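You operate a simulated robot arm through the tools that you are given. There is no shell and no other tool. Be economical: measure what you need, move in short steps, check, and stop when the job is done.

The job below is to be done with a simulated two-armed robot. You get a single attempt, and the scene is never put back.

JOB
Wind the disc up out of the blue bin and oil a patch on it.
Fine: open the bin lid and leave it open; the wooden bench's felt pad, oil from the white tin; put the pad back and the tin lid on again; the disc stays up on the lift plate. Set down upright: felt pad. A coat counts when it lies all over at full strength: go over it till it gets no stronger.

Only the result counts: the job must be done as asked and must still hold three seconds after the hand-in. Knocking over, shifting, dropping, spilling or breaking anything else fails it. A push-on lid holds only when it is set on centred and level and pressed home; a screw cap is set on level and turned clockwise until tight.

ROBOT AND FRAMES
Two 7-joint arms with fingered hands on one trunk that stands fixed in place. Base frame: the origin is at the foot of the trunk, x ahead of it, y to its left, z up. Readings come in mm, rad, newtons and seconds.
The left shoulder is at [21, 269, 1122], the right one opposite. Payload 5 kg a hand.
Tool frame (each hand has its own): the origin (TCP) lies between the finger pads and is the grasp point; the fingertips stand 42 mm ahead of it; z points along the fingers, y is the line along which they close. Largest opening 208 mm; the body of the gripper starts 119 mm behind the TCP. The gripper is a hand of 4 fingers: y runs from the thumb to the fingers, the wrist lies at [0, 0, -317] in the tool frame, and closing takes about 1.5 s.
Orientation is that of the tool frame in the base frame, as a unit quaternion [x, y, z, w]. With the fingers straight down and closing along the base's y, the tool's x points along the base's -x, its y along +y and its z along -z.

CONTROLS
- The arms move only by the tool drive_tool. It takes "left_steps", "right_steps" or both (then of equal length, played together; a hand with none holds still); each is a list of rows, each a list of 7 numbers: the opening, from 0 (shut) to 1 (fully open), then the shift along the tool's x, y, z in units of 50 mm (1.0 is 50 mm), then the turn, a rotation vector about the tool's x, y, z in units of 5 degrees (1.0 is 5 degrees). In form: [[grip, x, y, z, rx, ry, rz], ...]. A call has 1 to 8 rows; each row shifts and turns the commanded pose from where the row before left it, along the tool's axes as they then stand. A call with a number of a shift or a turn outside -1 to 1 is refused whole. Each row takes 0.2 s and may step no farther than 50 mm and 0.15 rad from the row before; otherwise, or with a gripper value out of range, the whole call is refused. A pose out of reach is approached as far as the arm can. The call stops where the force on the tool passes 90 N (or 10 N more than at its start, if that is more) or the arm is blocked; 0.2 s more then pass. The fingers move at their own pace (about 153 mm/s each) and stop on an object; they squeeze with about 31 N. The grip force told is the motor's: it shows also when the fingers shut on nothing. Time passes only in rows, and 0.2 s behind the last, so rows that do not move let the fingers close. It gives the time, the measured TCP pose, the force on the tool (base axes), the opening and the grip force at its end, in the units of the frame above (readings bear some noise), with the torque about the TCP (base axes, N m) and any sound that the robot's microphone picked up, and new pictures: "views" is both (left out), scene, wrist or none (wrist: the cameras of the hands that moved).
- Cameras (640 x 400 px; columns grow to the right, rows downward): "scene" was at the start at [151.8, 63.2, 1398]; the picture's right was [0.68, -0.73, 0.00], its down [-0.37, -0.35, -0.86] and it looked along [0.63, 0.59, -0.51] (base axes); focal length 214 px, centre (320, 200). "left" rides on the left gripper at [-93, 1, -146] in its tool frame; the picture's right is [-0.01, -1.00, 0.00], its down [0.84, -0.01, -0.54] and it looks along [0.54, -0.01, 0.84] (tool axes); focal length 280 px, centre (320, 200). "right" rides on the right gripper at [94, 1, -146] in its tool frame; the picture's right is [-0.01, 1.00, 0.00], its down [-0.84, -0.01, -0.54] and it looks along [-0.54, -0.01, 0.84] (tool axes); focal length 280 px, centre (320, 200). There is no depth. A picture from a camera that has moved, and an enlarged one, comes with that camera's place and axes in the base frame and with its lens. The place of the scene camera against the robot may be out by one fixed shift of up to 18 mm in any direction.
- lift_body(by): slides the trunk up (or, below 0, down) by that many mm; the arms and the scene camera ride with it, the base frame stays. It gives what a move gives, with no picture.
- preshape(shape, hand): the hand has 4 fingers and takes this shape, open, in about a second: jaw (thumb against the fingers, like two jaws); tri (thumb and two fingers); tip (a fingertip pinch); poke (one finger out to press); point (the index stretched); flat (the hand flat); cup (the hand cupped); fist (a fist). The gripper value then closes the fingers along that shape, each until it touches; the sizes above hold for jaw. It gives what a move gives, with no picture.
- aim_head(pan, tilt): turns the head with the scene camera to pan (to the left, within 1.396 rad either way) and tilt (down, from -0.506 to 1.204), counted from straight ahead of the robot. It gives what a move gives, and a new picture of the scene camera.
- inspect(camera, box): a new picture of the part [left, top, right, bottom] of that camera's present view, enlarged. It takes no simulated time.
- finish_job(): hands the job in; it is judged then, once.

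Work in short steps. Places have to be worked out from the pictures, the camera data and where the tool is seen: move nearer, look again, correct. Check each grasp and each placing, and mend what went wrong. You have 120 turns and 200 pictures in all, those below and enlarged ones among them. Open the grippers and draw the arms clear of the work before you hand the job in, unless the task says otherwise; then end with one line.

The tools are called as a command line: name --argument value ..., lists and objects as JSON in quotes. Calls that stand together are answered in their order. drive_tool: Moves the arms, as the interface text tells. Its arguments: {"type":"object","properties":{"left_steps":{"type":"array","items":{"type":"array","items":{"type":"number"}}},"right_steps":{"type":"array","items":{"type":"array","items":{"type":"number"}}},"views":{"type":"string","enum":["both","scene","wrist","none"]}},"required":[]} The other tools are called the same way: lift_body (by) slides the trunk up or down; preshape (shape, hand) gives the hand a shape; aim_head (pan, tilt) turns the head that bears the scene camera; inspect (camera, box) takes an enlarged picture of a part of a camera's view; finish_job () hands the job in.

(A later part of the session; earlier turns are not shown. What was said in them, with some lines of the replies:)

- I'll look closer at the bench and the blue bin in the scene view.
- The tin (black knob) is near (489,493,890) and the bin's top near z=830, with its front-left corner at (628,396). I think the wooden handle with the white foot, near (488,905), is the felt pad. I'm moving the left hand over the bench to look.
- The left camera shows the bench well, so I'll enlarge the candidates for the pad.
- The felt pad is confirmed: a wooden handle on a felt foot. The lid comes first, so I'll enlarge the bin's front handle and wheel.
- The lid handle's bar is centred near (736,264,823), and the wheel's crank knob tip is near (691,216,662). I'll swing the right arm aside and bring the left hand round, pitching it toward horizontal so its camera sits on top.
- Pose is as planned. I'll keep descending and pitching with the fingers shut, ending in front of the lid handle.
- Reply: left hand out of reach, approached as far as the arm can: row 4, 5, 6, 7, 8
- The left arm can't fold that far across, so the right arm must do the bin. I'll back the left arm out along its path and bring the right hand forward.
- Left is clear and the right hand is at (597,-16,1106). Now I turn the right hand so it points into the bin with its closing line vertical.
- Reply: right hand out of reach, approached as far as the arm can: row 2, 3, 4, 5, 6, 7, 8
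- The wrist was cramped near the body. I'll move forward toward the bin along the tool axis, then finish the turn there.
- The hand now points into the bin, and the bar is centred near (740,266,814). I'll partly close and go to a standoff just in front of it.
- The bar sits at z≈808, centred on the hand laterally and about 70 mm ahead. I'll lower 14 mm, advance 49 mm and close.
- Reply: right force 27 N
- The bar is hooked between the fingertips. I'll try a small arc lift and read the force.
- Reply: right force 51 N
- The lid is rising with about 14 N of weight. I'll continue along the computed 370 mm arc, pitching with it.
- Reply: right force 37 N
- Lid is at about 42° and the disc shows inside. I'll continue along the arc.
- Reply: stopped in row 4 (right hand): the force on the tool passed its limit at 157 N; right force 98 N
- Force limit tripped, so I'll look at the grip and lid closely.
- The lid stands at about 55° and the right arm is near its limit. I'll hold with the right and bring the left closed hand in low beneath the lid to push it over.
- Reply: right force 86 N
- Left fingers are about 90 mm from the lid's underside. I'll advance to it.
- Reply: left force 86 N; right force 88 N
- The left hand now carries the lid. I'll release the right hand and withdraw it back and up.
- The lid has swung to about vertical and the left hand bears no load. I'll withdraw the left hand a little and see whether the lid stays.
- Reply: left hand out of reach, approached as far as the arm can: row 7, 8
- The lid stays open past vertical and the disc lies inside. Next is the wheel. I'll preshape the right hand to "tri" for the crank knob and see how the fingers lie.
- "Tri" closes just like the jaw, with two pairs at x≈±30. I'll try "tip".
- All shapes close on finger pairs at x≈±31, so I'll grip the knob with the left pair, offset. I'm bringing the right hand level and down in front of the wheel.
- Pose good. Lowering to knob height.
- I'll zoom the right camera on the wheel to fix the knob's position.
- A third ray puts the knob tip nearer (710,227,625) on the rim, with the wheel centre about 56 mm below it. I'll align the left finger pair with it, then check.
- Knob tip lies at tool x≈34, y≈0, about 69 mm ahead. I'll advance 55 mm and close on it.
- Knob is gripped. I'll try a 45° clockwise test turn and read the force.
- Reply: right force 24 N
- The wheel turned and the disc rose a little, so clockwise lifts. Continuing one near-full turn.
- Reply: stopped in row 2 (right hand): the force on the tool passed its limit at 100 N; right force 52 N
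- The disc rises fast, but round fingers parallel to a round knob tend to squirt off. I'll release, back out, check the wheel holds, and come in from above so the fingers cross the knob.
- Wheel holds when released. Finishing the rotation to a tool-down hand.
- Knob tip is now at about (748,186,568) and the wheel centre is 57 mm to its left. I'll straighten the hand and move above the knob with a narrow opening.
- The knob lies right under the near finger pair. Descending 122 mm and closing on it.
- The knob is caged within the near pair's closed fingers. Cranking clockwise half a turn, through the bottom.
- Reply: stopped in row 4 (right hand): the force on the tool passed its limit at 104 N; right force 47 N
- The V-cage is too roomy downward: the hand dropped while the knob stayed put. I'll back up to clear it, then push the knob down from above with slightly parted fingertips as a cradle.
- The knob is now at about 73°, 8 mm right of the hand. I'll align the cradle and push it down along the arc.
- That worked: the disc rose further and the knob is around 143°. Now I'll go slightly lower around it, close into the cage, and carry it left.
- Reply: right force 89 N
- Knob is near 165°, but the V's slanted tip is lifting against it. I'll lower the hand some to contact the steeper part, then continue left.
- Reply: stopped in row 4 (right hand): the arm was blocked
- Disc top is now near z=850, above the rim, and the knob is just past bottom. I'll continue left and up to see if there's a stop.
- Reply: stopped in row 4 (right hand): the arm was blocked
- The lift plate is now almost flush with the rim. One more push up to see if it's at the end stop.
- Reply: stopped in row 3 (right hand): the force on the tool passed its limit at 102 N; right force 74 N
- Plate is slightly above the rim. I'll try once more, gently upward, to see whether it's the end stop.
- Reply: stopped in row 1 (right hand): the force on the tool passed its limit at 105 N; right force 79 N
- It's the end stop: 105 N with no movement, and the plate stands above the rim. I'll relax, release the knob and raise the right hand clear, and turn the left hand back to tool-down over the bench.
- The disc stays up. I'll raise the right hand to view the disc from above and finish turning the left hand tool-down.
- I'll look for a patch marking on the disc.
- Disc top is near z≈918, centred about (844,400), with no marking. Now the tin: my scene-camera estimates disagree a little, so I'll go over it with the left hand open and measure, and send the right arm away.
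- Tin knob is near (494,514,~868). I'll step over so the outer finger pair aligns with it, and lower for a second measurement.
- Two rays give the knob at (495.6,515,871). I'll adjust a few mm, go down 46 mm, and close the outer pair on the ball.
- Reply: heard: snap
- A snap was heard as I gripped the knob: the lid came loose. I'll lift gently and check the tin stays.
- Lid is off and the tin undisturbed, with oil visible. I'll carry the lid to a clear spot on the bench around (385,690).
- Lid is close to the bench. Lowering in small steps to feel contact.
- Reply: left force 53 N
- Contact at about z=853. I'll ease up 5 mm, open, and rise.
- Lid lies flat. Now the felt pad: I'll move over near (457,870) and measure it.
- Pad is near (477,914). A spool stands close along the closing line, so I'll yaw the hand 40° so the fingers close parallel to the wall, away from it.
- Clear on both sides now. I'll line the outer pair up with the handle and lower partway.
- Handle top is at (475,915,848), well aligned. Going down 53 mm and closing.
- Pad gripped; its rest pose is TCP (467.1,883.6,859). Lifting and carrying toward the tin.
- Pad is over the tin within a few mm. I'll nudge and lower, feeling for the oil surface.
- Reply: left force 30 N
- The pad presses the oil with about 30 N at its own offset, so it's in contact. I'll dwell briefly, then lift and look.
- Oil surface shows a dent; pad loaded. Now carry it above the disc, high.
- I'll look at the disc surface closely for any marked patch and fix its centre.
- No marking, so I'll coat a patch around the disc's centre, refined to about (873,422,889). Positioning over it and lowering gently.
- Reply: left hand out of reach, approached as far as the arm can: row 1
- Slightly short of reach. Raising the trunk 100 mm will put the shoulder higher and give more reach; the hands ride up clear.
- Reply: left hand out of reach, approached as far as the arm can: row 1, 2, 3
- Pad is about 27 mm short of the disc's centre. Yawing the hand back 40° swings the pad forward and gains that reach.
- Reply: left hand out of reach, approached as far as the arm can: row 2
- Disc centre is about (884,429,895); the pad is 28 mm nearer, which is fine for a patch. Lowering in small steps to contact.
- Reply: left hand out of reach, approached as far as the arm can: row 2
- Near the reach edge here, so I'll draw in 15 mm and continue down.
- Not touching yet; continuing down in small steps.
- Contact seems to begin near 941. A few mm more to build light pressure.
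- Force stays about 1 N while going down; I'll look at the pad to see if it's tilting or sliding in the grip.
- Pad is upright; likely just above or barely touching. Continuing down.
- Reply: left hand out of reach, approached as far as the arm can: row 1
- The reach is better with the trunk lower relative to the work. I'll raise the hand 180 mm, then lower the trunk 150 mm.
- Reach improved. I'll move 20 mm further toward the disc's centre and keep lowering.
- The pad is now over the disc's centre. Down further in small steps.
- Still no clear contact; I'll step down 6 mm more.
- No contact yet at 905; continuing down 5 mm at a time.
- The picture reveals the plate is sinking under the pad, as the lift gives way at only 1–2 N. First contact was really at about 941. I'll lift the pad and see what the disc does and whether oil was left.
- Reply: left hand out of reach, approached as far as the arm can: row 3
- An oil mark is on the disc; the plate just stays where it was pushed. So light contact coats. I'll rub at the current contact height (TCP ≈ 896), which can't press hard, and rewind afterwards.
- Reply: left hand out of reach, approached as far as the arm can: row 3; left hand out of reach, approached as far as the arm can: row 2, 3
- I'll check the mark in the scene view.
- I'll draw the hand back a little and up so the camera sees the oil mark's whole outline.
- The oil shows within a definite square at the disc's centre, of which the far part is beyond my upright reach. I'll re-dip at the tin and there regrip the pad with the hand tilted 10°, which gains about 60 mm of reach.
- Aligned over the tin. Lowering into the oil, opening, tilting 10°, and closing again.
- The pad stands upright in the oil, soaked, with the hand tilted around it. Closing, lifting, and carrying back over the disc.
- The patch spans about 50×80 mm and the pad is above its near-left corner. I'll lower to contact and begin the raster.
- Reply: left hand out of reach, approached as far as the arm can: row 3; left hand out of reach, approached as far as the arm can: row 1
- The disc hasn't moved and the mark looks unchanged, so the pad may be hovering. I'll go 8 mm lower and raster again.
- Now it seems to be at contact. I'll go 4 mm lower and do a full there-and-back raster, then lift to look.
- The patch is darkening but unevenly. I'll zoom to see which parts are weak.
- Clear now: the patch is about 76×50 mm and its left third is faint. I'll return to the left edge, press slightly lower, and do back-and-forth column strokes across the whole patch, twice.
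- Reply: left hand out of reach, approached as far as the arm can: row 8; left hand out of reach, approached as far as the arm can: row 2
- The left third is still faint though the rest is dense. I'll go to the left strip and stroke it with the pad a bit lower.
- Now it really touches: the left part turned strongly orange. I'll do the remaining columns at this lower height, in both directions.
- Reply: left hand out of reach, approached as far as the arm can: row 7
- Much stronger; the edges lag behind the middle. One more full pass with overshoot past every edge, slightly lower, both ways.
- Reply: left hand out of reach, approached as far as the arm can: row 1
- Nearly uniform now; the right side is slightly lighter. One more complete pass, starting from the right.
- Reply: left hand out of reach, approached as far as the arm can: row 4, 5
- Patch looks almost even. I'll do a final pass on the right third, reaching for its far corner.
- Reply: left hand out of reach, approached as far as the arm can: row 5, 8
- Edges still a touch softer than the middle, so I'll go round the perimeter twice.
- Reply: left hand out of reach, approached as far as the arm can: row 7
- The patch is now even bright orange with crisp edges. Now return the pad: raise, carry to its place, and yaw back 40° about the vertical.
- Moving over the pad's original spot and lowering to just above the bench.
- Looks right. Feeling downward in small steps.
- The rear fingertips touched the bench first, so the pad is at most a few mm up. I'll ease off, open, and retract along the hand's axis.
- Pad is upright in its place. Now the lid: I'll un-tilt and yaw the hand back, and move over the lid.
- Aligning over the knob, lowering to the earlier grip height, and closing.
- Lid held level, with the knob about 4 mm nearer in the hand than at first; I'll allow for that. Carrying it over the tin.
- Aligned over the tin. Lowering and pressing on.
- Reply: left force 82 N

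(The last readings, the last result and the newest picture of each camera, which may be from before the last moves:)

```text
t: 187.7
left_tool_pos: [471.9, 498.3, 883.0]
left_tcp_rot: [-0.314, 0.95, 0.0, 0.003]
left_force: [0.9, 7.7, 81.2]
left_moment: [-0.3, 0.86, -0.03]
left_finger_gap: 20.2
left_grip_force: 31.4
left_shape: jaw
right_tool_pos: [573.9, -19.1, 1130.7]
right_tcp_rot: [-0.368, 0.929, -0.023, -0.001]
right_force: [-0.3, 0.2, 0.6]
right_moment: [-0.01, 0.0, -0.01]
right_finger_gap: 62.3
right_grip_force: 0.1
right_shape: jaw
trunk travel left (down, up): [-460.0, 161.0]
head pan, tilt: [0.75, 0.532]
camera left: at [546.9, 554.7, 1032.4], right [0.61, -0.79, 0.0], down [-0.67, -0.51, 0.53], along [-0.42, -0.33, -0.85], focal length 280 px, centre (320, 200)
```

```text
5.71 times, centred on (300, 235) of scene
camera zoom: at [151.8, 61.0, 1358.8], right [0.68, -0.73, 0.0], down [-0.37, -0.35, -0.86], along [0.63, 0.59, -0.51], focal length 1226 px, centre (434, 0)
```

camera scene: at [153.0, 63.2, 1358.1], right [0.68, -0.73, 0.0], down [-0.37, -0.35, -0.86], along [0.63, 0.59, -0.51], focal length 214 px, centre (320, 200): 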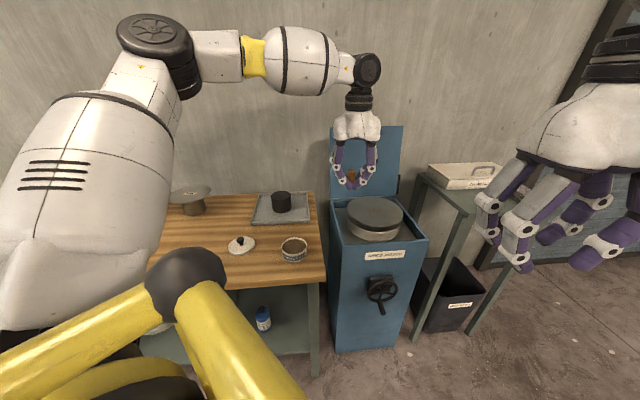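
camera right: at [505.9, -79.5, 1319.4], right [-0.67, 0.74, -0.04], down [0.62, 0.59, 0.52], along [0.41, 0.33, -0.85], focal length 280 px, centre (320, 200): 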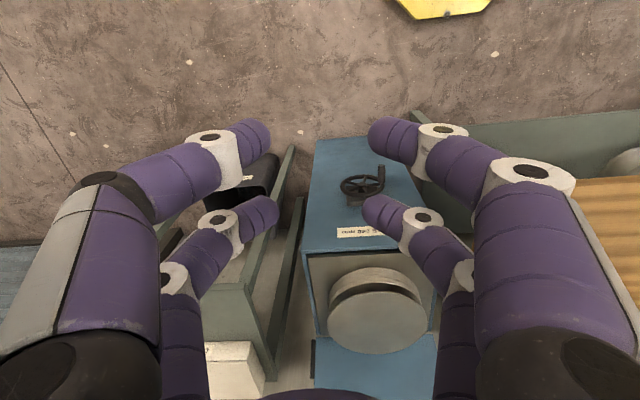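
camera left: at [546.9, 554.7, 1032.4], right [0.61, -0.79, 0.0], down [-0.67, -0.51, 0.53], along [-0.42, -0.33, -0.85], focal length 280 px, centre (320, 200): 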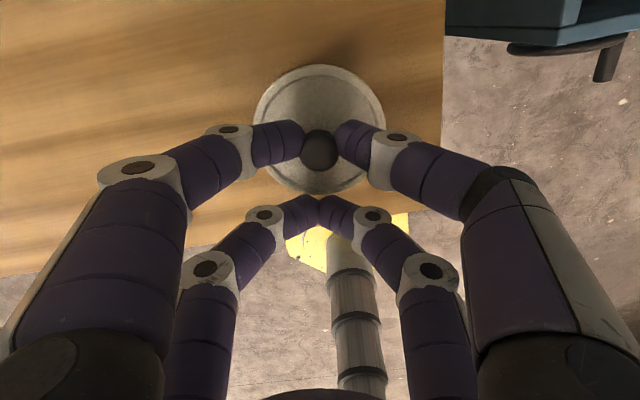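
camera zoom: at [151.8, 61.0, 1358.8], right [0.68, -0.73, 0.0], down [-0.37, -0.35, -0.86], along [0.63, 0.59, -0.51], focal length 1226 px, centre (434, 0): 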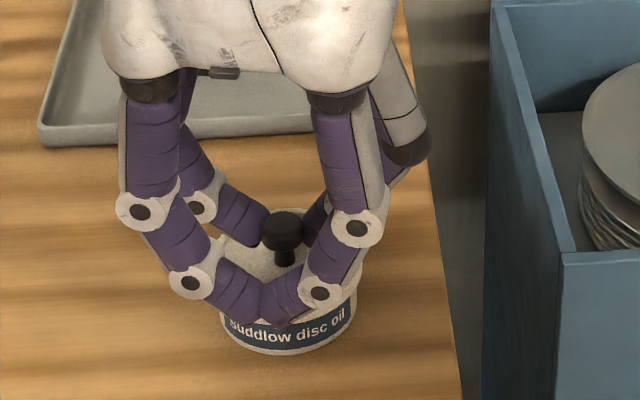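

No snap yet, and the rear fingers bear partly. I'll release, rise, close the hand, and press straight down on the knob with the front fingertips.

drive_tool --left_steps '[[0, 0, 0, -0.1, 0, 0, 0], [0.35, 0, 0, 0, 0, 0, 0], [0.35, 0, 0, 0, 0, 0, 0], [0.35, 0, 0, -0.8, 0, 0, 0], [0, 0.06, 0, -0.2, 0, 0, 0], [0, 0, 0, 0, 0, 0, 0], [0, 0, 0, 0, 0, 0, 0], [0, 0, 0, 0, 0, 0, 0]]' --views "wrist"

inspect --camera "scene" --box '[260, 200, 340, 270]'

```text
t: 189.5
left_tool_pos: [469.5, 497.9, 933.2]
left_tcp_rot: [-0.313, 0.95, -0.001, -0.002]
left_force: [-0.5, -0.5, 0.3]
left_moment: [0.0, 0.02, 0.0]
left_finger_gap: 0.1
left_grip_force: 30.6
left_shape: jaw
right_tool_pos: [576.7, -17.3, 1130.6]
right_tcp_rot: [-0.368, 0.93, -0.022, -0.003]
right_force: [0.2, 0.2, -0.7]
right_moment: [0.01, -0.01, 0.01]
right_finger_gap: 62.3
right_grip_force: 0.1
right_shape: jaw
trunk travel left (down, up): [-460.0, 161.0]
head pan, tilt: [0.75, 0.532]
heard: snap
camera left: at [545.4, 555.2, 1080.9], right [0.61, -0.79, 0.0], down [-0.67, -0.51, 0.54], along [-0.43, -0.33, -0.84], focal length 280 px, centre (320, 200)
```

left: 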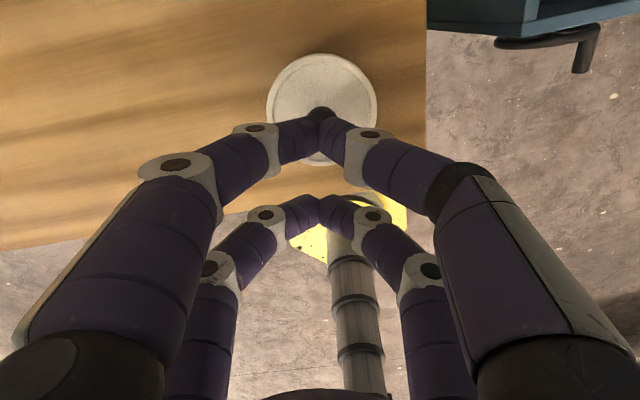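

```text
5.71 times, centred on (300, 235) of scene
camera zoom: at [154.3, 63.2, 1357.6], right [0.68, -0.73, 0.0], down [-0.37, -0.35, -0.86], along [0.63, 0.59, -0.51], focal length 1226 px, centre (434, 0)
```

zoom: 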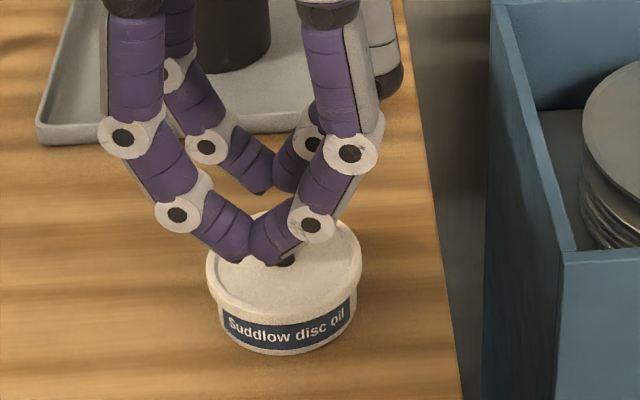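

A snap sounded during release; it could have been on or off. To be certain I'll press straight down on the knob.

drive_tool --left_steps '[[0, 0, 0, 0.25, 0, 0, 0], [0, 0, 0, 0.1, 0, 0, 0], [0, 0, 0, 0.08, 0, 0, 0], [0, 0, 0, 0.08, 0, 0, 0], [0, 0, 0, 0.06, 0, 0, 0], [0, 0, 0, 0.06, 0, 0, 0]]' --views "none"

inspect --camera "scene" --box '[260, 200, 340, 270]'

```text
t: 190.9
left_tool_pos: [471.9, 495.3, 909.7]
left_tcp_rot: [-0.313, 0.95, -0.001, 0.007]
left_force: [-13.8, -4.3, 47.3]
left_moment: [0.51, -0.32, 0.12]
left_finger_gap: 0.0
left_grip_force: 31.1
left_shape: jaw
right_tool_pos: [574.0, -18.6, 1129.3]
right_tcp_rot: [-0.369, 0.929, -0.023, -0.001]
right_force: [-0.8, 1.5, -0.9]
right_moment: [-0.1, 0.01, 0.0]
right_finger_gap: 62.2
right_grip_force: 0.0
right_shape: jaw
trunk travel left (down, up): [-460.0, 161.0]
head pan, tilt: [0.75, 0.532]
stopped in row 6 (left hand): the force on the tool passed its limit at 93 N (the readings are from after the stop); the commanded pose is now the measured one
```

```text
5.71 times, centred on (300, 235) of scene
camera zoom: at [152.2, 61.9, 1357.8], right [0.68, -0.73, 0.0], down [-0.37, -0.35, -0.86], along [0.63, 0.59, -0.51], focal length 1226 px, centre (434, 0)
```

zoom: 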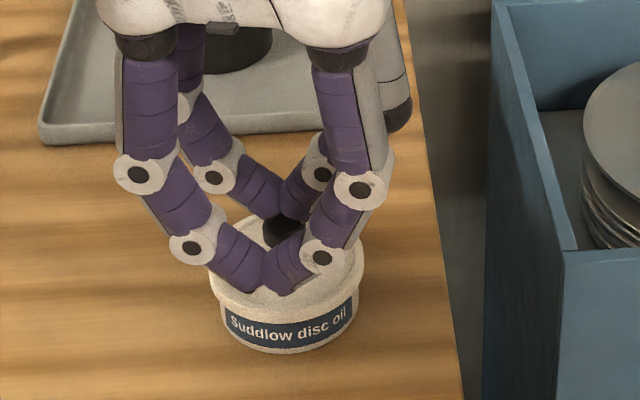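

Pressed to 93 N without further movement, so the lid is home. Now rewinding: left hand clears away, right hand goes above the wheel, and I look at the knob.

drive_tool --left_steps '[[0, 0, 0, -0.5, 0, 0, 0], [0, 0, 0, -0.9, 0, 0, 0], [0.3, 0, 0, -0.9, 0, 0, 0], [0.3, 0, 0.8, -0.5, 0, 0, 0], [0.3, 0, 0.9, 0, 0, 0, 0], [0.3, 0, 0.9, 0, 0, 0, 0], [0.3, 0, 0.9, 0, 0, 0, 0], [0.3, 0, 0, 0, 0, 0, 0]]' --right_steps '[[0.2, -0.53, 0.1, 0.7, 0.5, 0, 0], [0.2, -0.53, 0.1, 0.7, 0, 0, 0], [0.2, -0.53, 0.1, 0.7, 0, 0, 0], [0.2, -0.53, 0.1, 0.7, 0, 0, 0], [0.2, -0.53, 0.1, 0.7, 0, 0, 0], [0.2, -0.53, 0.1, 0.7, 0, 0, 0], [0.2, -0.53, 0.1, 0.7, 0, 0, 0], [0.2, -0.53, 0.1, 0.7, 0, 0, 0]]' --views "both"

inspect --camera "scene" --box '[330, 190, 450, 330]'

```text
t: 192.7
left_tool_pos: [368.4, 637.4, 1041.6]
left_tcp_rot: [-0.312, 0.95, -0.001, 0.003]
left_force: [2.5, 1.4, -2.2]
left_moment: [-0.18, 0.36, -0.01]
left_finger_gap: 62.2
left_grip_force: 0.1
left_shape: jaw
right_tool_pos: [715.7, 136.1, 840.8]
right_tcp_rot: [-0.368, 0.929, -0.043, 0.005]
right_force: [1.9, 0.6, -1.3]
right_moment: [-0.1, 0.3, 0.04]
right_finger_gap: 41.6
right_grip_force: 0.1
right_shape: jaw
trunk travel left (down, up): [-460.0, 161.0]
head pan, tilt: [0.75, 0.532]
camera scene: at [156.6, 64.6, 1357.4], right [0.68, -0.73, 0.0], down [-0.37, -0.35, -0.86], along [0.63, 0.59, -0.51], focal length 214 px, centre (320, 200)
camera right: at [640.7, 85.6, 989.0], right [-0.67, 0.74, -0.08], down [0.6, 0.61, 0.52], along [0.43, 0.3, -0.85], focal length 280 px, centre (320, 200)
camera left: at [443.2, 695.0, 1189.3], right [0.61, -0.8, 0.0], down [-0.67, -0.51, 0.54], along [-0.42, -0.33, -0.84], focal length 280 px, centre (320, 200)
```

scene: 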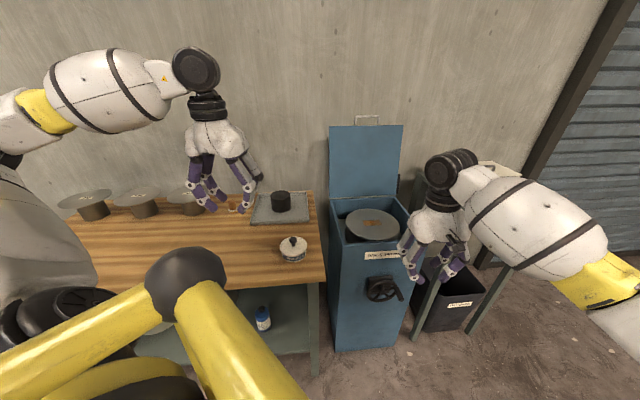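
right: 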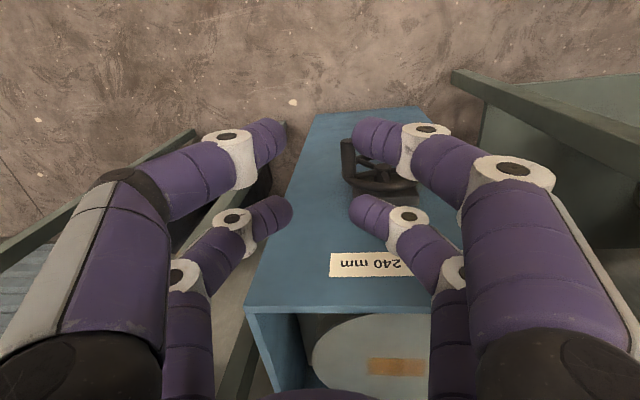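
left: 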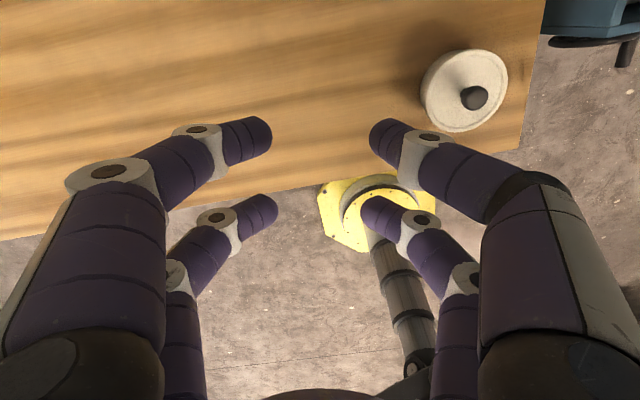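

```text
2.86 times, centred on (390, 260) of scene
camera zoom: at [156.6, 64.6, 1357.4], right [0.68, -0.73, 0.0], down [-0.37, -0.35, -0.86], along [0.63, 0.59, -0.51], focal length 613 px, centre (120, 29)
```

zoom: 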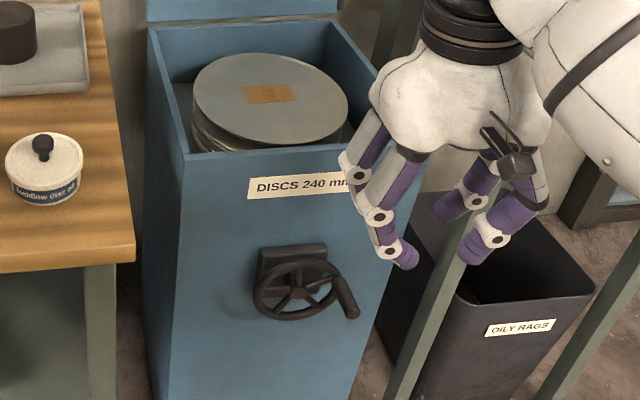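

Lid and tin look right. The knob is at about 75°, just where it was before my earlier push, so I can repeat that proven sequence. Moving to its start pose.

drive_tool --right_steps '[[0.06, 0, 0, 0, -0.96, 0, -0.9], [0.06, -0.26, 0.13, 0.89, 0, 0, 0], [0.06, -0.26, 0.13, 0.89, 0, 0, 0], [0.06, -0.26, 0.13, 0.89, 0, 0, 0], [0.06, -0.26, 0.13, 0.89, 0, 0, 0], [0.06, 0, 0, 0, 0, 0, 0]]' --views "wrist"

```text
t: 194.1
left_tool_pos: [365.8, 636.9, 1042.9]
left_tcp_rot: [-0.313, 0.95, -0.002, 0.003]
left_force: [0.3, 0.3, 0.7]
left_moment: [-0.02, -0.02, 0.01]
left_finger_gap: 62.2
left_grip_force: 0.1
left_shape: jaw
right_tool_pos: [726.4, 193.5, 660.8]
right_tcp_rot: [-0.405, 0.914, -0.005, -0.011]
right_force: [0.7, -0.2, 0.5]
right_moment: [-0.03, -0.03, 0.01]
right_finger_gap: 12.8
right_grip_force: 0.1
right_shape: jaw
trunk travel left (down, up): [-460.0, 161.0]
head pan, tilt: [0.75, 0.532]
camera right: at [665.5, 127.8, 809.9], right [-0.73, 0.68, 0.0], down [0.58, 0.62, 0.52], along [0.35, 0.38, -0.86], focal length 280 px, centre (320, 200)
```

right: 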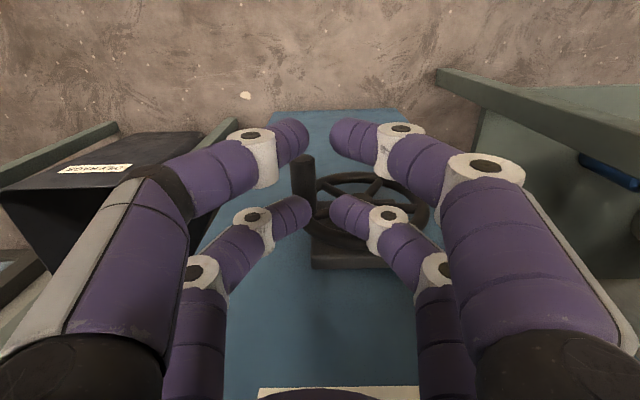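

Same view, the knob just ~6 mm further right; I add that and repeat the cradle push.

drive_tool --right_steps '[[0.06, 0, -0.31, 0.27, 0, 0, 0], [0.06, 0, 0, 0.42, 0, 0, 0], [0.06, 0, -0.05, 0.45, 0, 0, 0], [0.06, 0, 0.12, 0.42, 0, 0, 0], [0.06, 0, 0.26, 0.36, 0, 0, 0]]' --views "wrist"

inspect --camera "scene" --box '[330, 190, 450, 330]'

```text
t: 195.3
left_tool_pos: [366.3, 636.7, 1042.6]
left_tcp_rot: [-0.313, 0.95, -0.002, 0.003]
left_force: [-0.6, 0.6, -0.8]
left_moment: [-0.06, 0.03, -0.02]
left_finger_gap: 62.0
left_grip_force: 0.0
left_shape: jaw
right_tool_pos: [725.1, 188.4, 568.5]
right_tcp_rot: [-0.404, 0.915, -0.004, -0.012]
right_force: [0.8, -0.2, 1.6]
right_moment: [0.0, 0.02, -0.03]
right_finger_gap: 12.9
right_grip_force: 0.0
right_shape: jaw
trunk travel left (down, up): [-460.0, 161.0]
head pan, tilt: [0.75, 0.532]
camera right: at [663.6, 124.1, 716.6], right [-0.73, 0.68, 0.0], down [0.59, 0.62, 0.52], along [0.35, 0.38, -0.86], focal length 280 px, centre (320, 200)
```

right: 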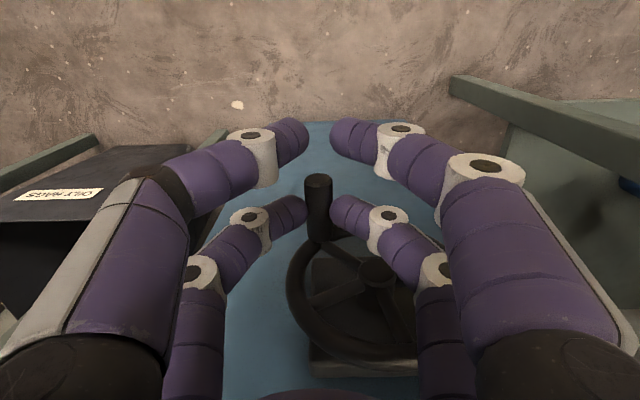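

```text
2.86 times, centred on (390, 260) of scene
camera zoom: at [154.4, 63.4, 1357.5], right [0.68, -0.73, 0.0], down [-0.37, -0.35, -0.86], along [0.63, 0.59, -0.51], focal length 613 px, centre (120, 29)
```

zoom: 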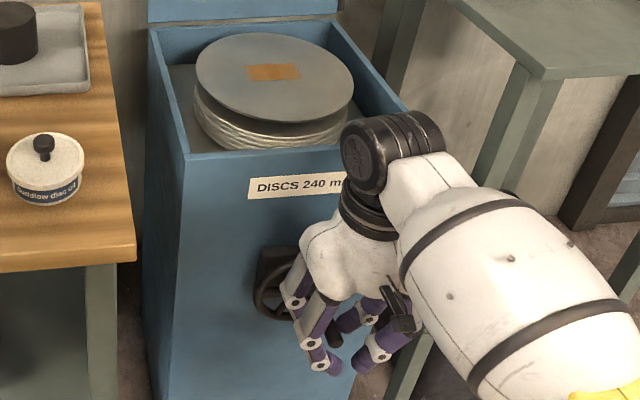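

Disc rises again. Now cage the knob with the hand lower than last time and carry it left.

drive_tool --right_steps '[[0.2, 0, 0, 0, 0, 0, 0], [0.2, 0, 0, 0.36, 0, 0, 0], [0.2, 0, 0, 0.36, 0, 0, 0], [0, 0, 0, 0, 0, 0, 0], [0, 0, 0, 0, 0, 0, 0], [0, 0, 0.35, 0.25, 0, 0, 0], [0, 0, 0.45, 0.15, 0, 0, 0], [0, 0, 0.45, 0.05, 0, 0, 0]]' --views "wrist"

inspect --camera "scene" --box '[330, 190, 450, 330]'

```text
t: 197.1
left_tool_pos: [365.8, 637.1, 1044.0]
left_tcp_rot: [-0.313, 0.95, -0.002, 0.004]
left_force: [-0.3, 0.2, 1.3]
left_moment: [-0.01, -0.24, -0.02]
left_finger_gap: 62.0
left_grip_force: 0.0
left_shape: jaw
right_tool_pos: [675.3, 233.3, 512.0]
right_tcp_rot: [-0.406, 0.914, -0.003, -0.011]
right_force: [-0.5, -0.1, -12.8]
right_moment: [-0.21, 0.18, -0.01]
right_finger_gap: 0.2
right_grip_force: 30.3
right_shape: jaw
trunk travel left (down, up): [-460.0, 161.0]
head pan, tilt: [0.75, 0.532]
camera right: at [614.4, 167.5, 660.6], right [-0.73, 0.68, 0.0], down [0.58, 0.63, 0.52], along [0.35, 0.38, -0.85], focal length 280 px, centre (320, 200)
```

right: 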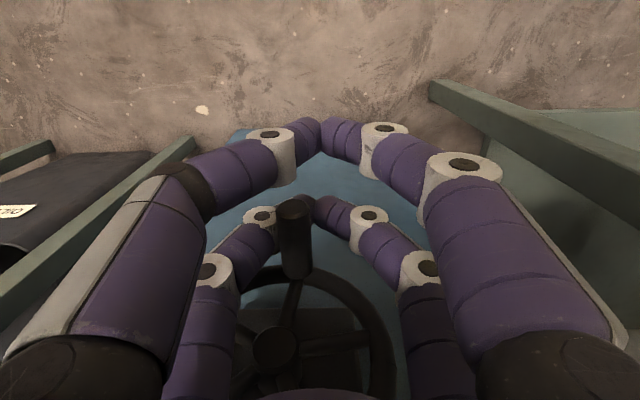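

```text
2.86 times, centred on (390, 260) of scene
camera zoom: at [153.4, 63.0, 1358.0], right [0.68, -0.73, 0.0], down [-0.37, -0.35, -0.86], along [0.63, 0.59, -0.51], focal length 613 px, centre (120, 29)
```

zoom: 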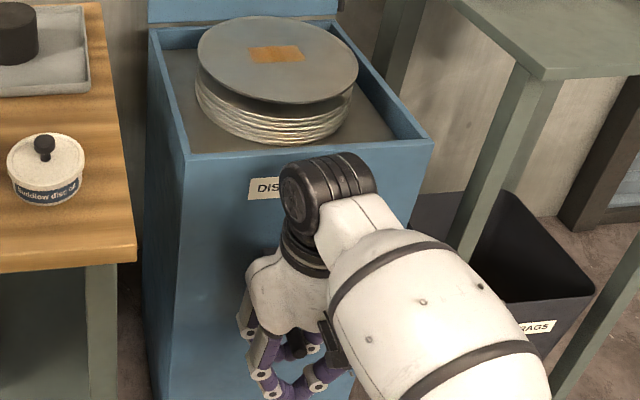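

Smooth this time. Continuing left and up toward the end stop.

drive_tool --right_steps '[[0, 0, 0.35, 0, 0, 0, 0], [0, 0, 0.45, -0.1, 0, 0, 0], [0, 0, 0.4, -0.28, 0, 0, 0], [0, 0, 0.25, -0.35, 0, 0, 0]]' --views "none"

drive_tool --right_steps '[[0, 0, 0.1, -0.35, 0, 0, 0], [0, 0, 0.05, -0.4, 0, 0, 0], [0, 0, 0, -0.4, 0, 0, 0], [0, 0, -0.05, -0.4, 0, 0, 0]]' --views "wrist"

inspect --camera "scene" --box '[330, 190, 450, 330]'

```text
t: 198.3
left_tool_pos: [366.2, 636.1, 1043.2]
left_tcp_rot: [-0.313, 0.95, 0.0, 0.004]
left_force: [-0.5, -0.5, 0.7]
left_moment: [0.07, 0.0, 0.01]
left_finger_gap: 62.1
left_grip_force: 0.1
left_shape: jaw
right_tool_pos: [645.9, 243.4, 532.4]
right_tcp_rot: [-0.389, 0.921, -0.016, -0.015]
right_force: [-0.3, 0.0, 0.3]
right_moment: [0.0, -0.03, -0.01]
right_finger_gap: 0.1
right_grip_force: 31.0
right_shape: jaw
trunk travel left (down, up): [-460.0, 161.0]
head pan, tilt: [0.75, 0.532]
stopped in row 4 (right hand): the arm was blocked; the commanded pose is now the measured one
```

```text
t: 199.3
left_tool_pos: [365.8, 638.1, 1042.2]
left_tcp_rot: [-0.314, 0.949, -0.001, 0.002]
left_force: [-1.4, -0.7, 1.4]
left_moment: [0.05, -0.15, -0.01]
left_finger_gap: 61.9
left_grip_force: 0.1
left_shape: jaw
right_tool_pos: [641.3, 244.9, 580.3]
right_tcp_rot: [-0.386, 0.922, -0.019, -0.023]
right_force: [25.2, 28.7, -65.3]
right_moment: [-0.67, 0.86, 0.14]
right_finger_gap: 0.1
right_grip_force: 31.0
right_shape: jaw
trunk travel left (down, up): [-460.0, 161.0]
head pan, tilt: [0.75, 0.532]
stopped in row 4 (right hand): the force on the tool passed its limit at 109 N (the readings are from after the stop); the commanded pose is now the measured one
camera right: at [579.2, 188.1, 731.2], right [-0.7, 0.71, -0.02], down [0.62, 0.62, 0.49], along [0.36, 0.33, -0.87], focal length 280 px, centre (320, 200)
```

right: 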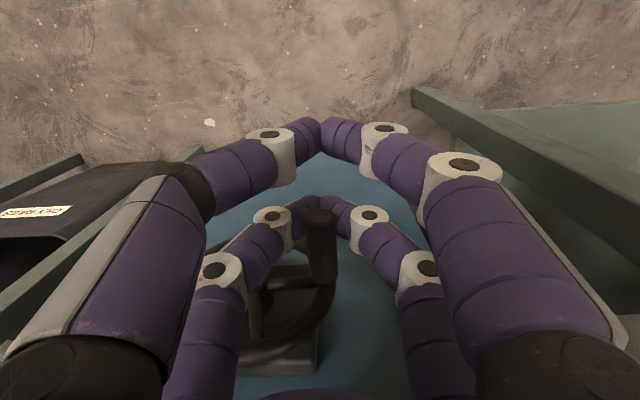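

```text
2.86 times, centred on (390, 260) of scene
camera zoom: at [157.1, 64.8, 1356.8], right [0.68, -0.73, 0.0], down [-0.37, -0.35, -0.86], along [0.63, 0.59, -0.51], focal length 613 px, centre (120, 29)
```

zoom: 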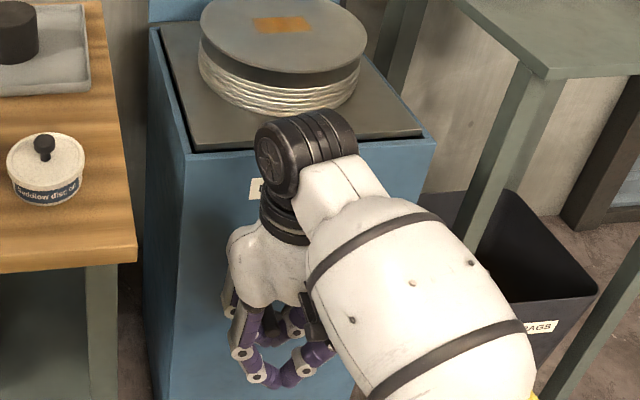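

End stop reached again, with the plate above the rim. Releasing the same way as before and drawing the right hand clear.

drive_tool --right_steps '[[0, 0, 0, 0.1, 0, 0, 0], [0.22, 0, 0, 0.1, 0, 0, 0], [0.22, 0, 0, 0, 0, 0, 0], [0.22, 0, 0, -0.5, 0, 0, 0], [0.22, 0, 0, -0.9, 0, 0, 0], [0.22, 0.2, 0, -0.9, 0, 0, 0], [0.22, 0.8, 0, -0.5, 0, 0, 0], [0.22, 0.9, -0.2, 0, 0, 0, 0]]' --views "none"

drive_tool --right_steps '[[0.5, 0.5, -0.5, -0.5, 0, 0, 0], [0.5, 0.5, -0.5, -0.5, 0, 0, 0], [0.5, 0.5, -0.5, -0.5, 0, 0, 0], [0.5, 0.4, -0.5, -0.6, 0, 0, 0], [0.5, 0.4, -0.5, -0.6, 0, 0, 0]]' --left_steps '[[0.5, 0, 0, -0.5, 0, 0, 0], [0.5, 0, 0, -0.5, 0, 0, 0], [0.5, 0, 0, -0.5, 0, 0, 0], [0.5, 0, 0, 0, 0, 0, 0], [0.5, 0, 0, 0, 0, 0, 0]]' --views "scene"

inspect --camera "scene" --box '[320, 120, 450, 330]'

inspect --camera "scene" --box '[210, 180, 330, 270]'

```text
t: 201.1
left_tool_pos: [365.6, 636.7, 1042.2]
left_tcp_rot: [-0.313, 0.95, -0.001, 0.003]
left_force: [-0.3, -0.5, 0.5]
left_moment: [0.03, 0.1, 0.0]
left_finger_gap: 62.0
left_grip_force: 0.1
left_shape: jaw
right_tool_pos: [583.0, 172.5, 723.8]
right_tcp_rot: [-0.386, 0.922, -0.02, -0.022]
right_force: [-0.9, 1.7, -0.3]
right_moment: [0.02, -0.01, -0.01]
right_finger_gap: 45.5
right_grip_force: 0.0
right_shape: jaw
trunk travel left (down, up): [-460.0, 161.0]
head pan, tilt: [0.75, 0.532]
```

```text
t: 202.3
left_tool_pos: [363.8, 635.0, 1119.5]
left_tcp_rot: [-0.314, 0.95, -0.001, 0.004]
left_force: [0.5, 0.2, -0.4]
left_moment: [-0.05, 0.0, -0.02]
left_finger_gap: 103.8
left_grip_force: 0.0
left_shape: jaw
right_tool_pos: [598.8, 11.4, 863.8]
right_tcp_rot: [-0.387, 0.922, -0.02, -0.023]
right_force: [0.1, 0.3, -0.1]
right_moment: [-0.08, -0.05, 0.03]
right_finger_gap: 103.5
right_grip_force: 0.1
right_shape: jaw
trunk travel left (down, up): [-460.0, 161.0]
head pan, tilt: [0.75, 0.532]
camera scene: at [154.3, 63.3, 1357.7], right [0.68, -0.73, 0.0], down [-0.37, -0.35, -0.86], along [0.63, 0.59, -0.51], focal length 214 px, centre (320, 200)
```

scene: 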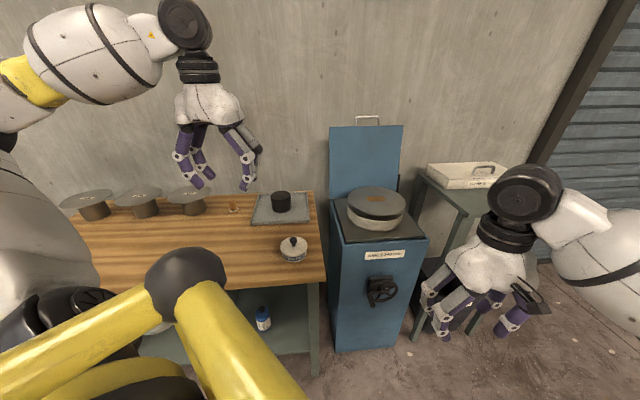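

```text
1.90 times, centred on (385, 225) of scene
camera zoom: at [154.3, 63.3, 1357.7], right [0.68, -0.73, 0.0], down [-0.37, -0.35, -0.86], along [0.63, 0.59, -0.51], focal length 408 px, centre (196, 152)
```

zoom: 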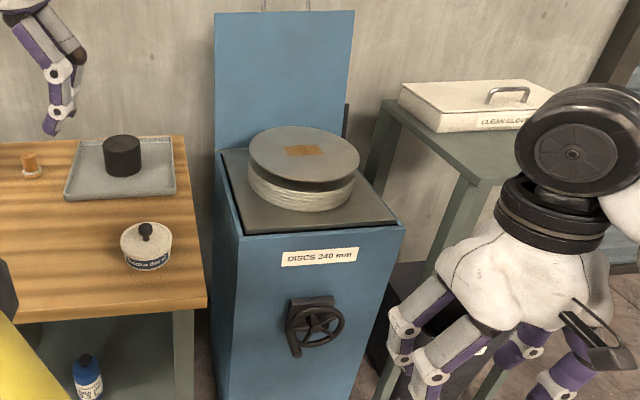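

```text
4.44 times, centred on (270, 225) of scene
camera zoom: at [154.3, 63.3, 1357.7], right [0.68, -0.73, 0.0], down [-0.37, -0.35, -0.86], along [0.63, 0.59, -0.51], focal length 953 px, centre (542, 89)
```

zoom: 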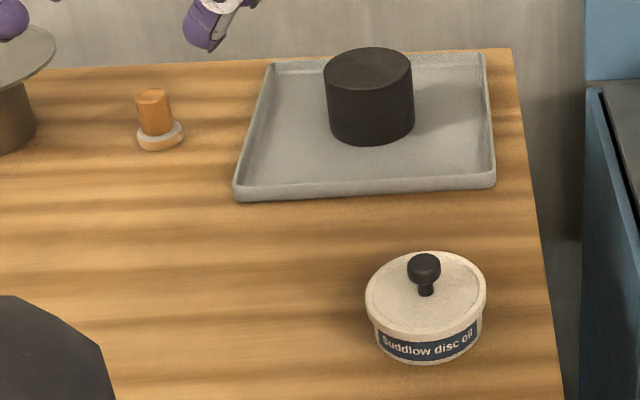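

Everything appears in place. One close look at the tin lid's seating before handing in.

inspect --camera "scene" --box '[275, 230, 315, 265]'

inspect --camera "left" --box '[360, 60, 560, 200]'

```text
11.43 times, centred on (295, 248) of scene
camera zoom: at [154.3, 63.3, 1357.7], right [0.68, -0.73, 0.0], down [-0.37, -0.35, -0.86], along [0.63, 0.59, -0.51], focal length 2451 px, centre (606, -343)
```

zoom: 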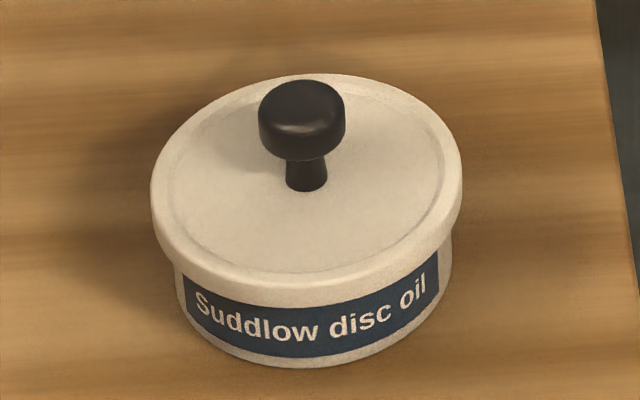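

```text
2.86 times, centred on (460, 130) of left
camera zoom: at [440.4, 692.7, 1267.7], right [0.61, -0.8, 0.0], down [-0.67, -0.51, 0.53], along [-0.42, -0.33, -0.85], focal length 801 px, centre (-80, 400)
```

zoom: 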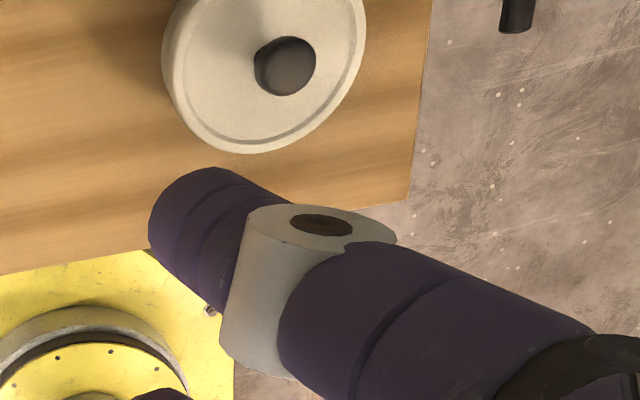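

The lid sits centred and level, down over the label as at the start. The bin lid is open, the disc is up on the plate with an even oil patch, the pad is upright in its place, and both hands are clear. Handing in.

finish_job

```text
The job is handed in.
```

I handed the job in. The disc is wound up to the stop on the lift plate with an even oil patch, the bin lid is open, the felt pad is back upright in its place, and the tin lid is on. I'm only fairly sure that lid is pressed home: a snap sounded as I let go of it, and then it took 93 N on the knob without moving.
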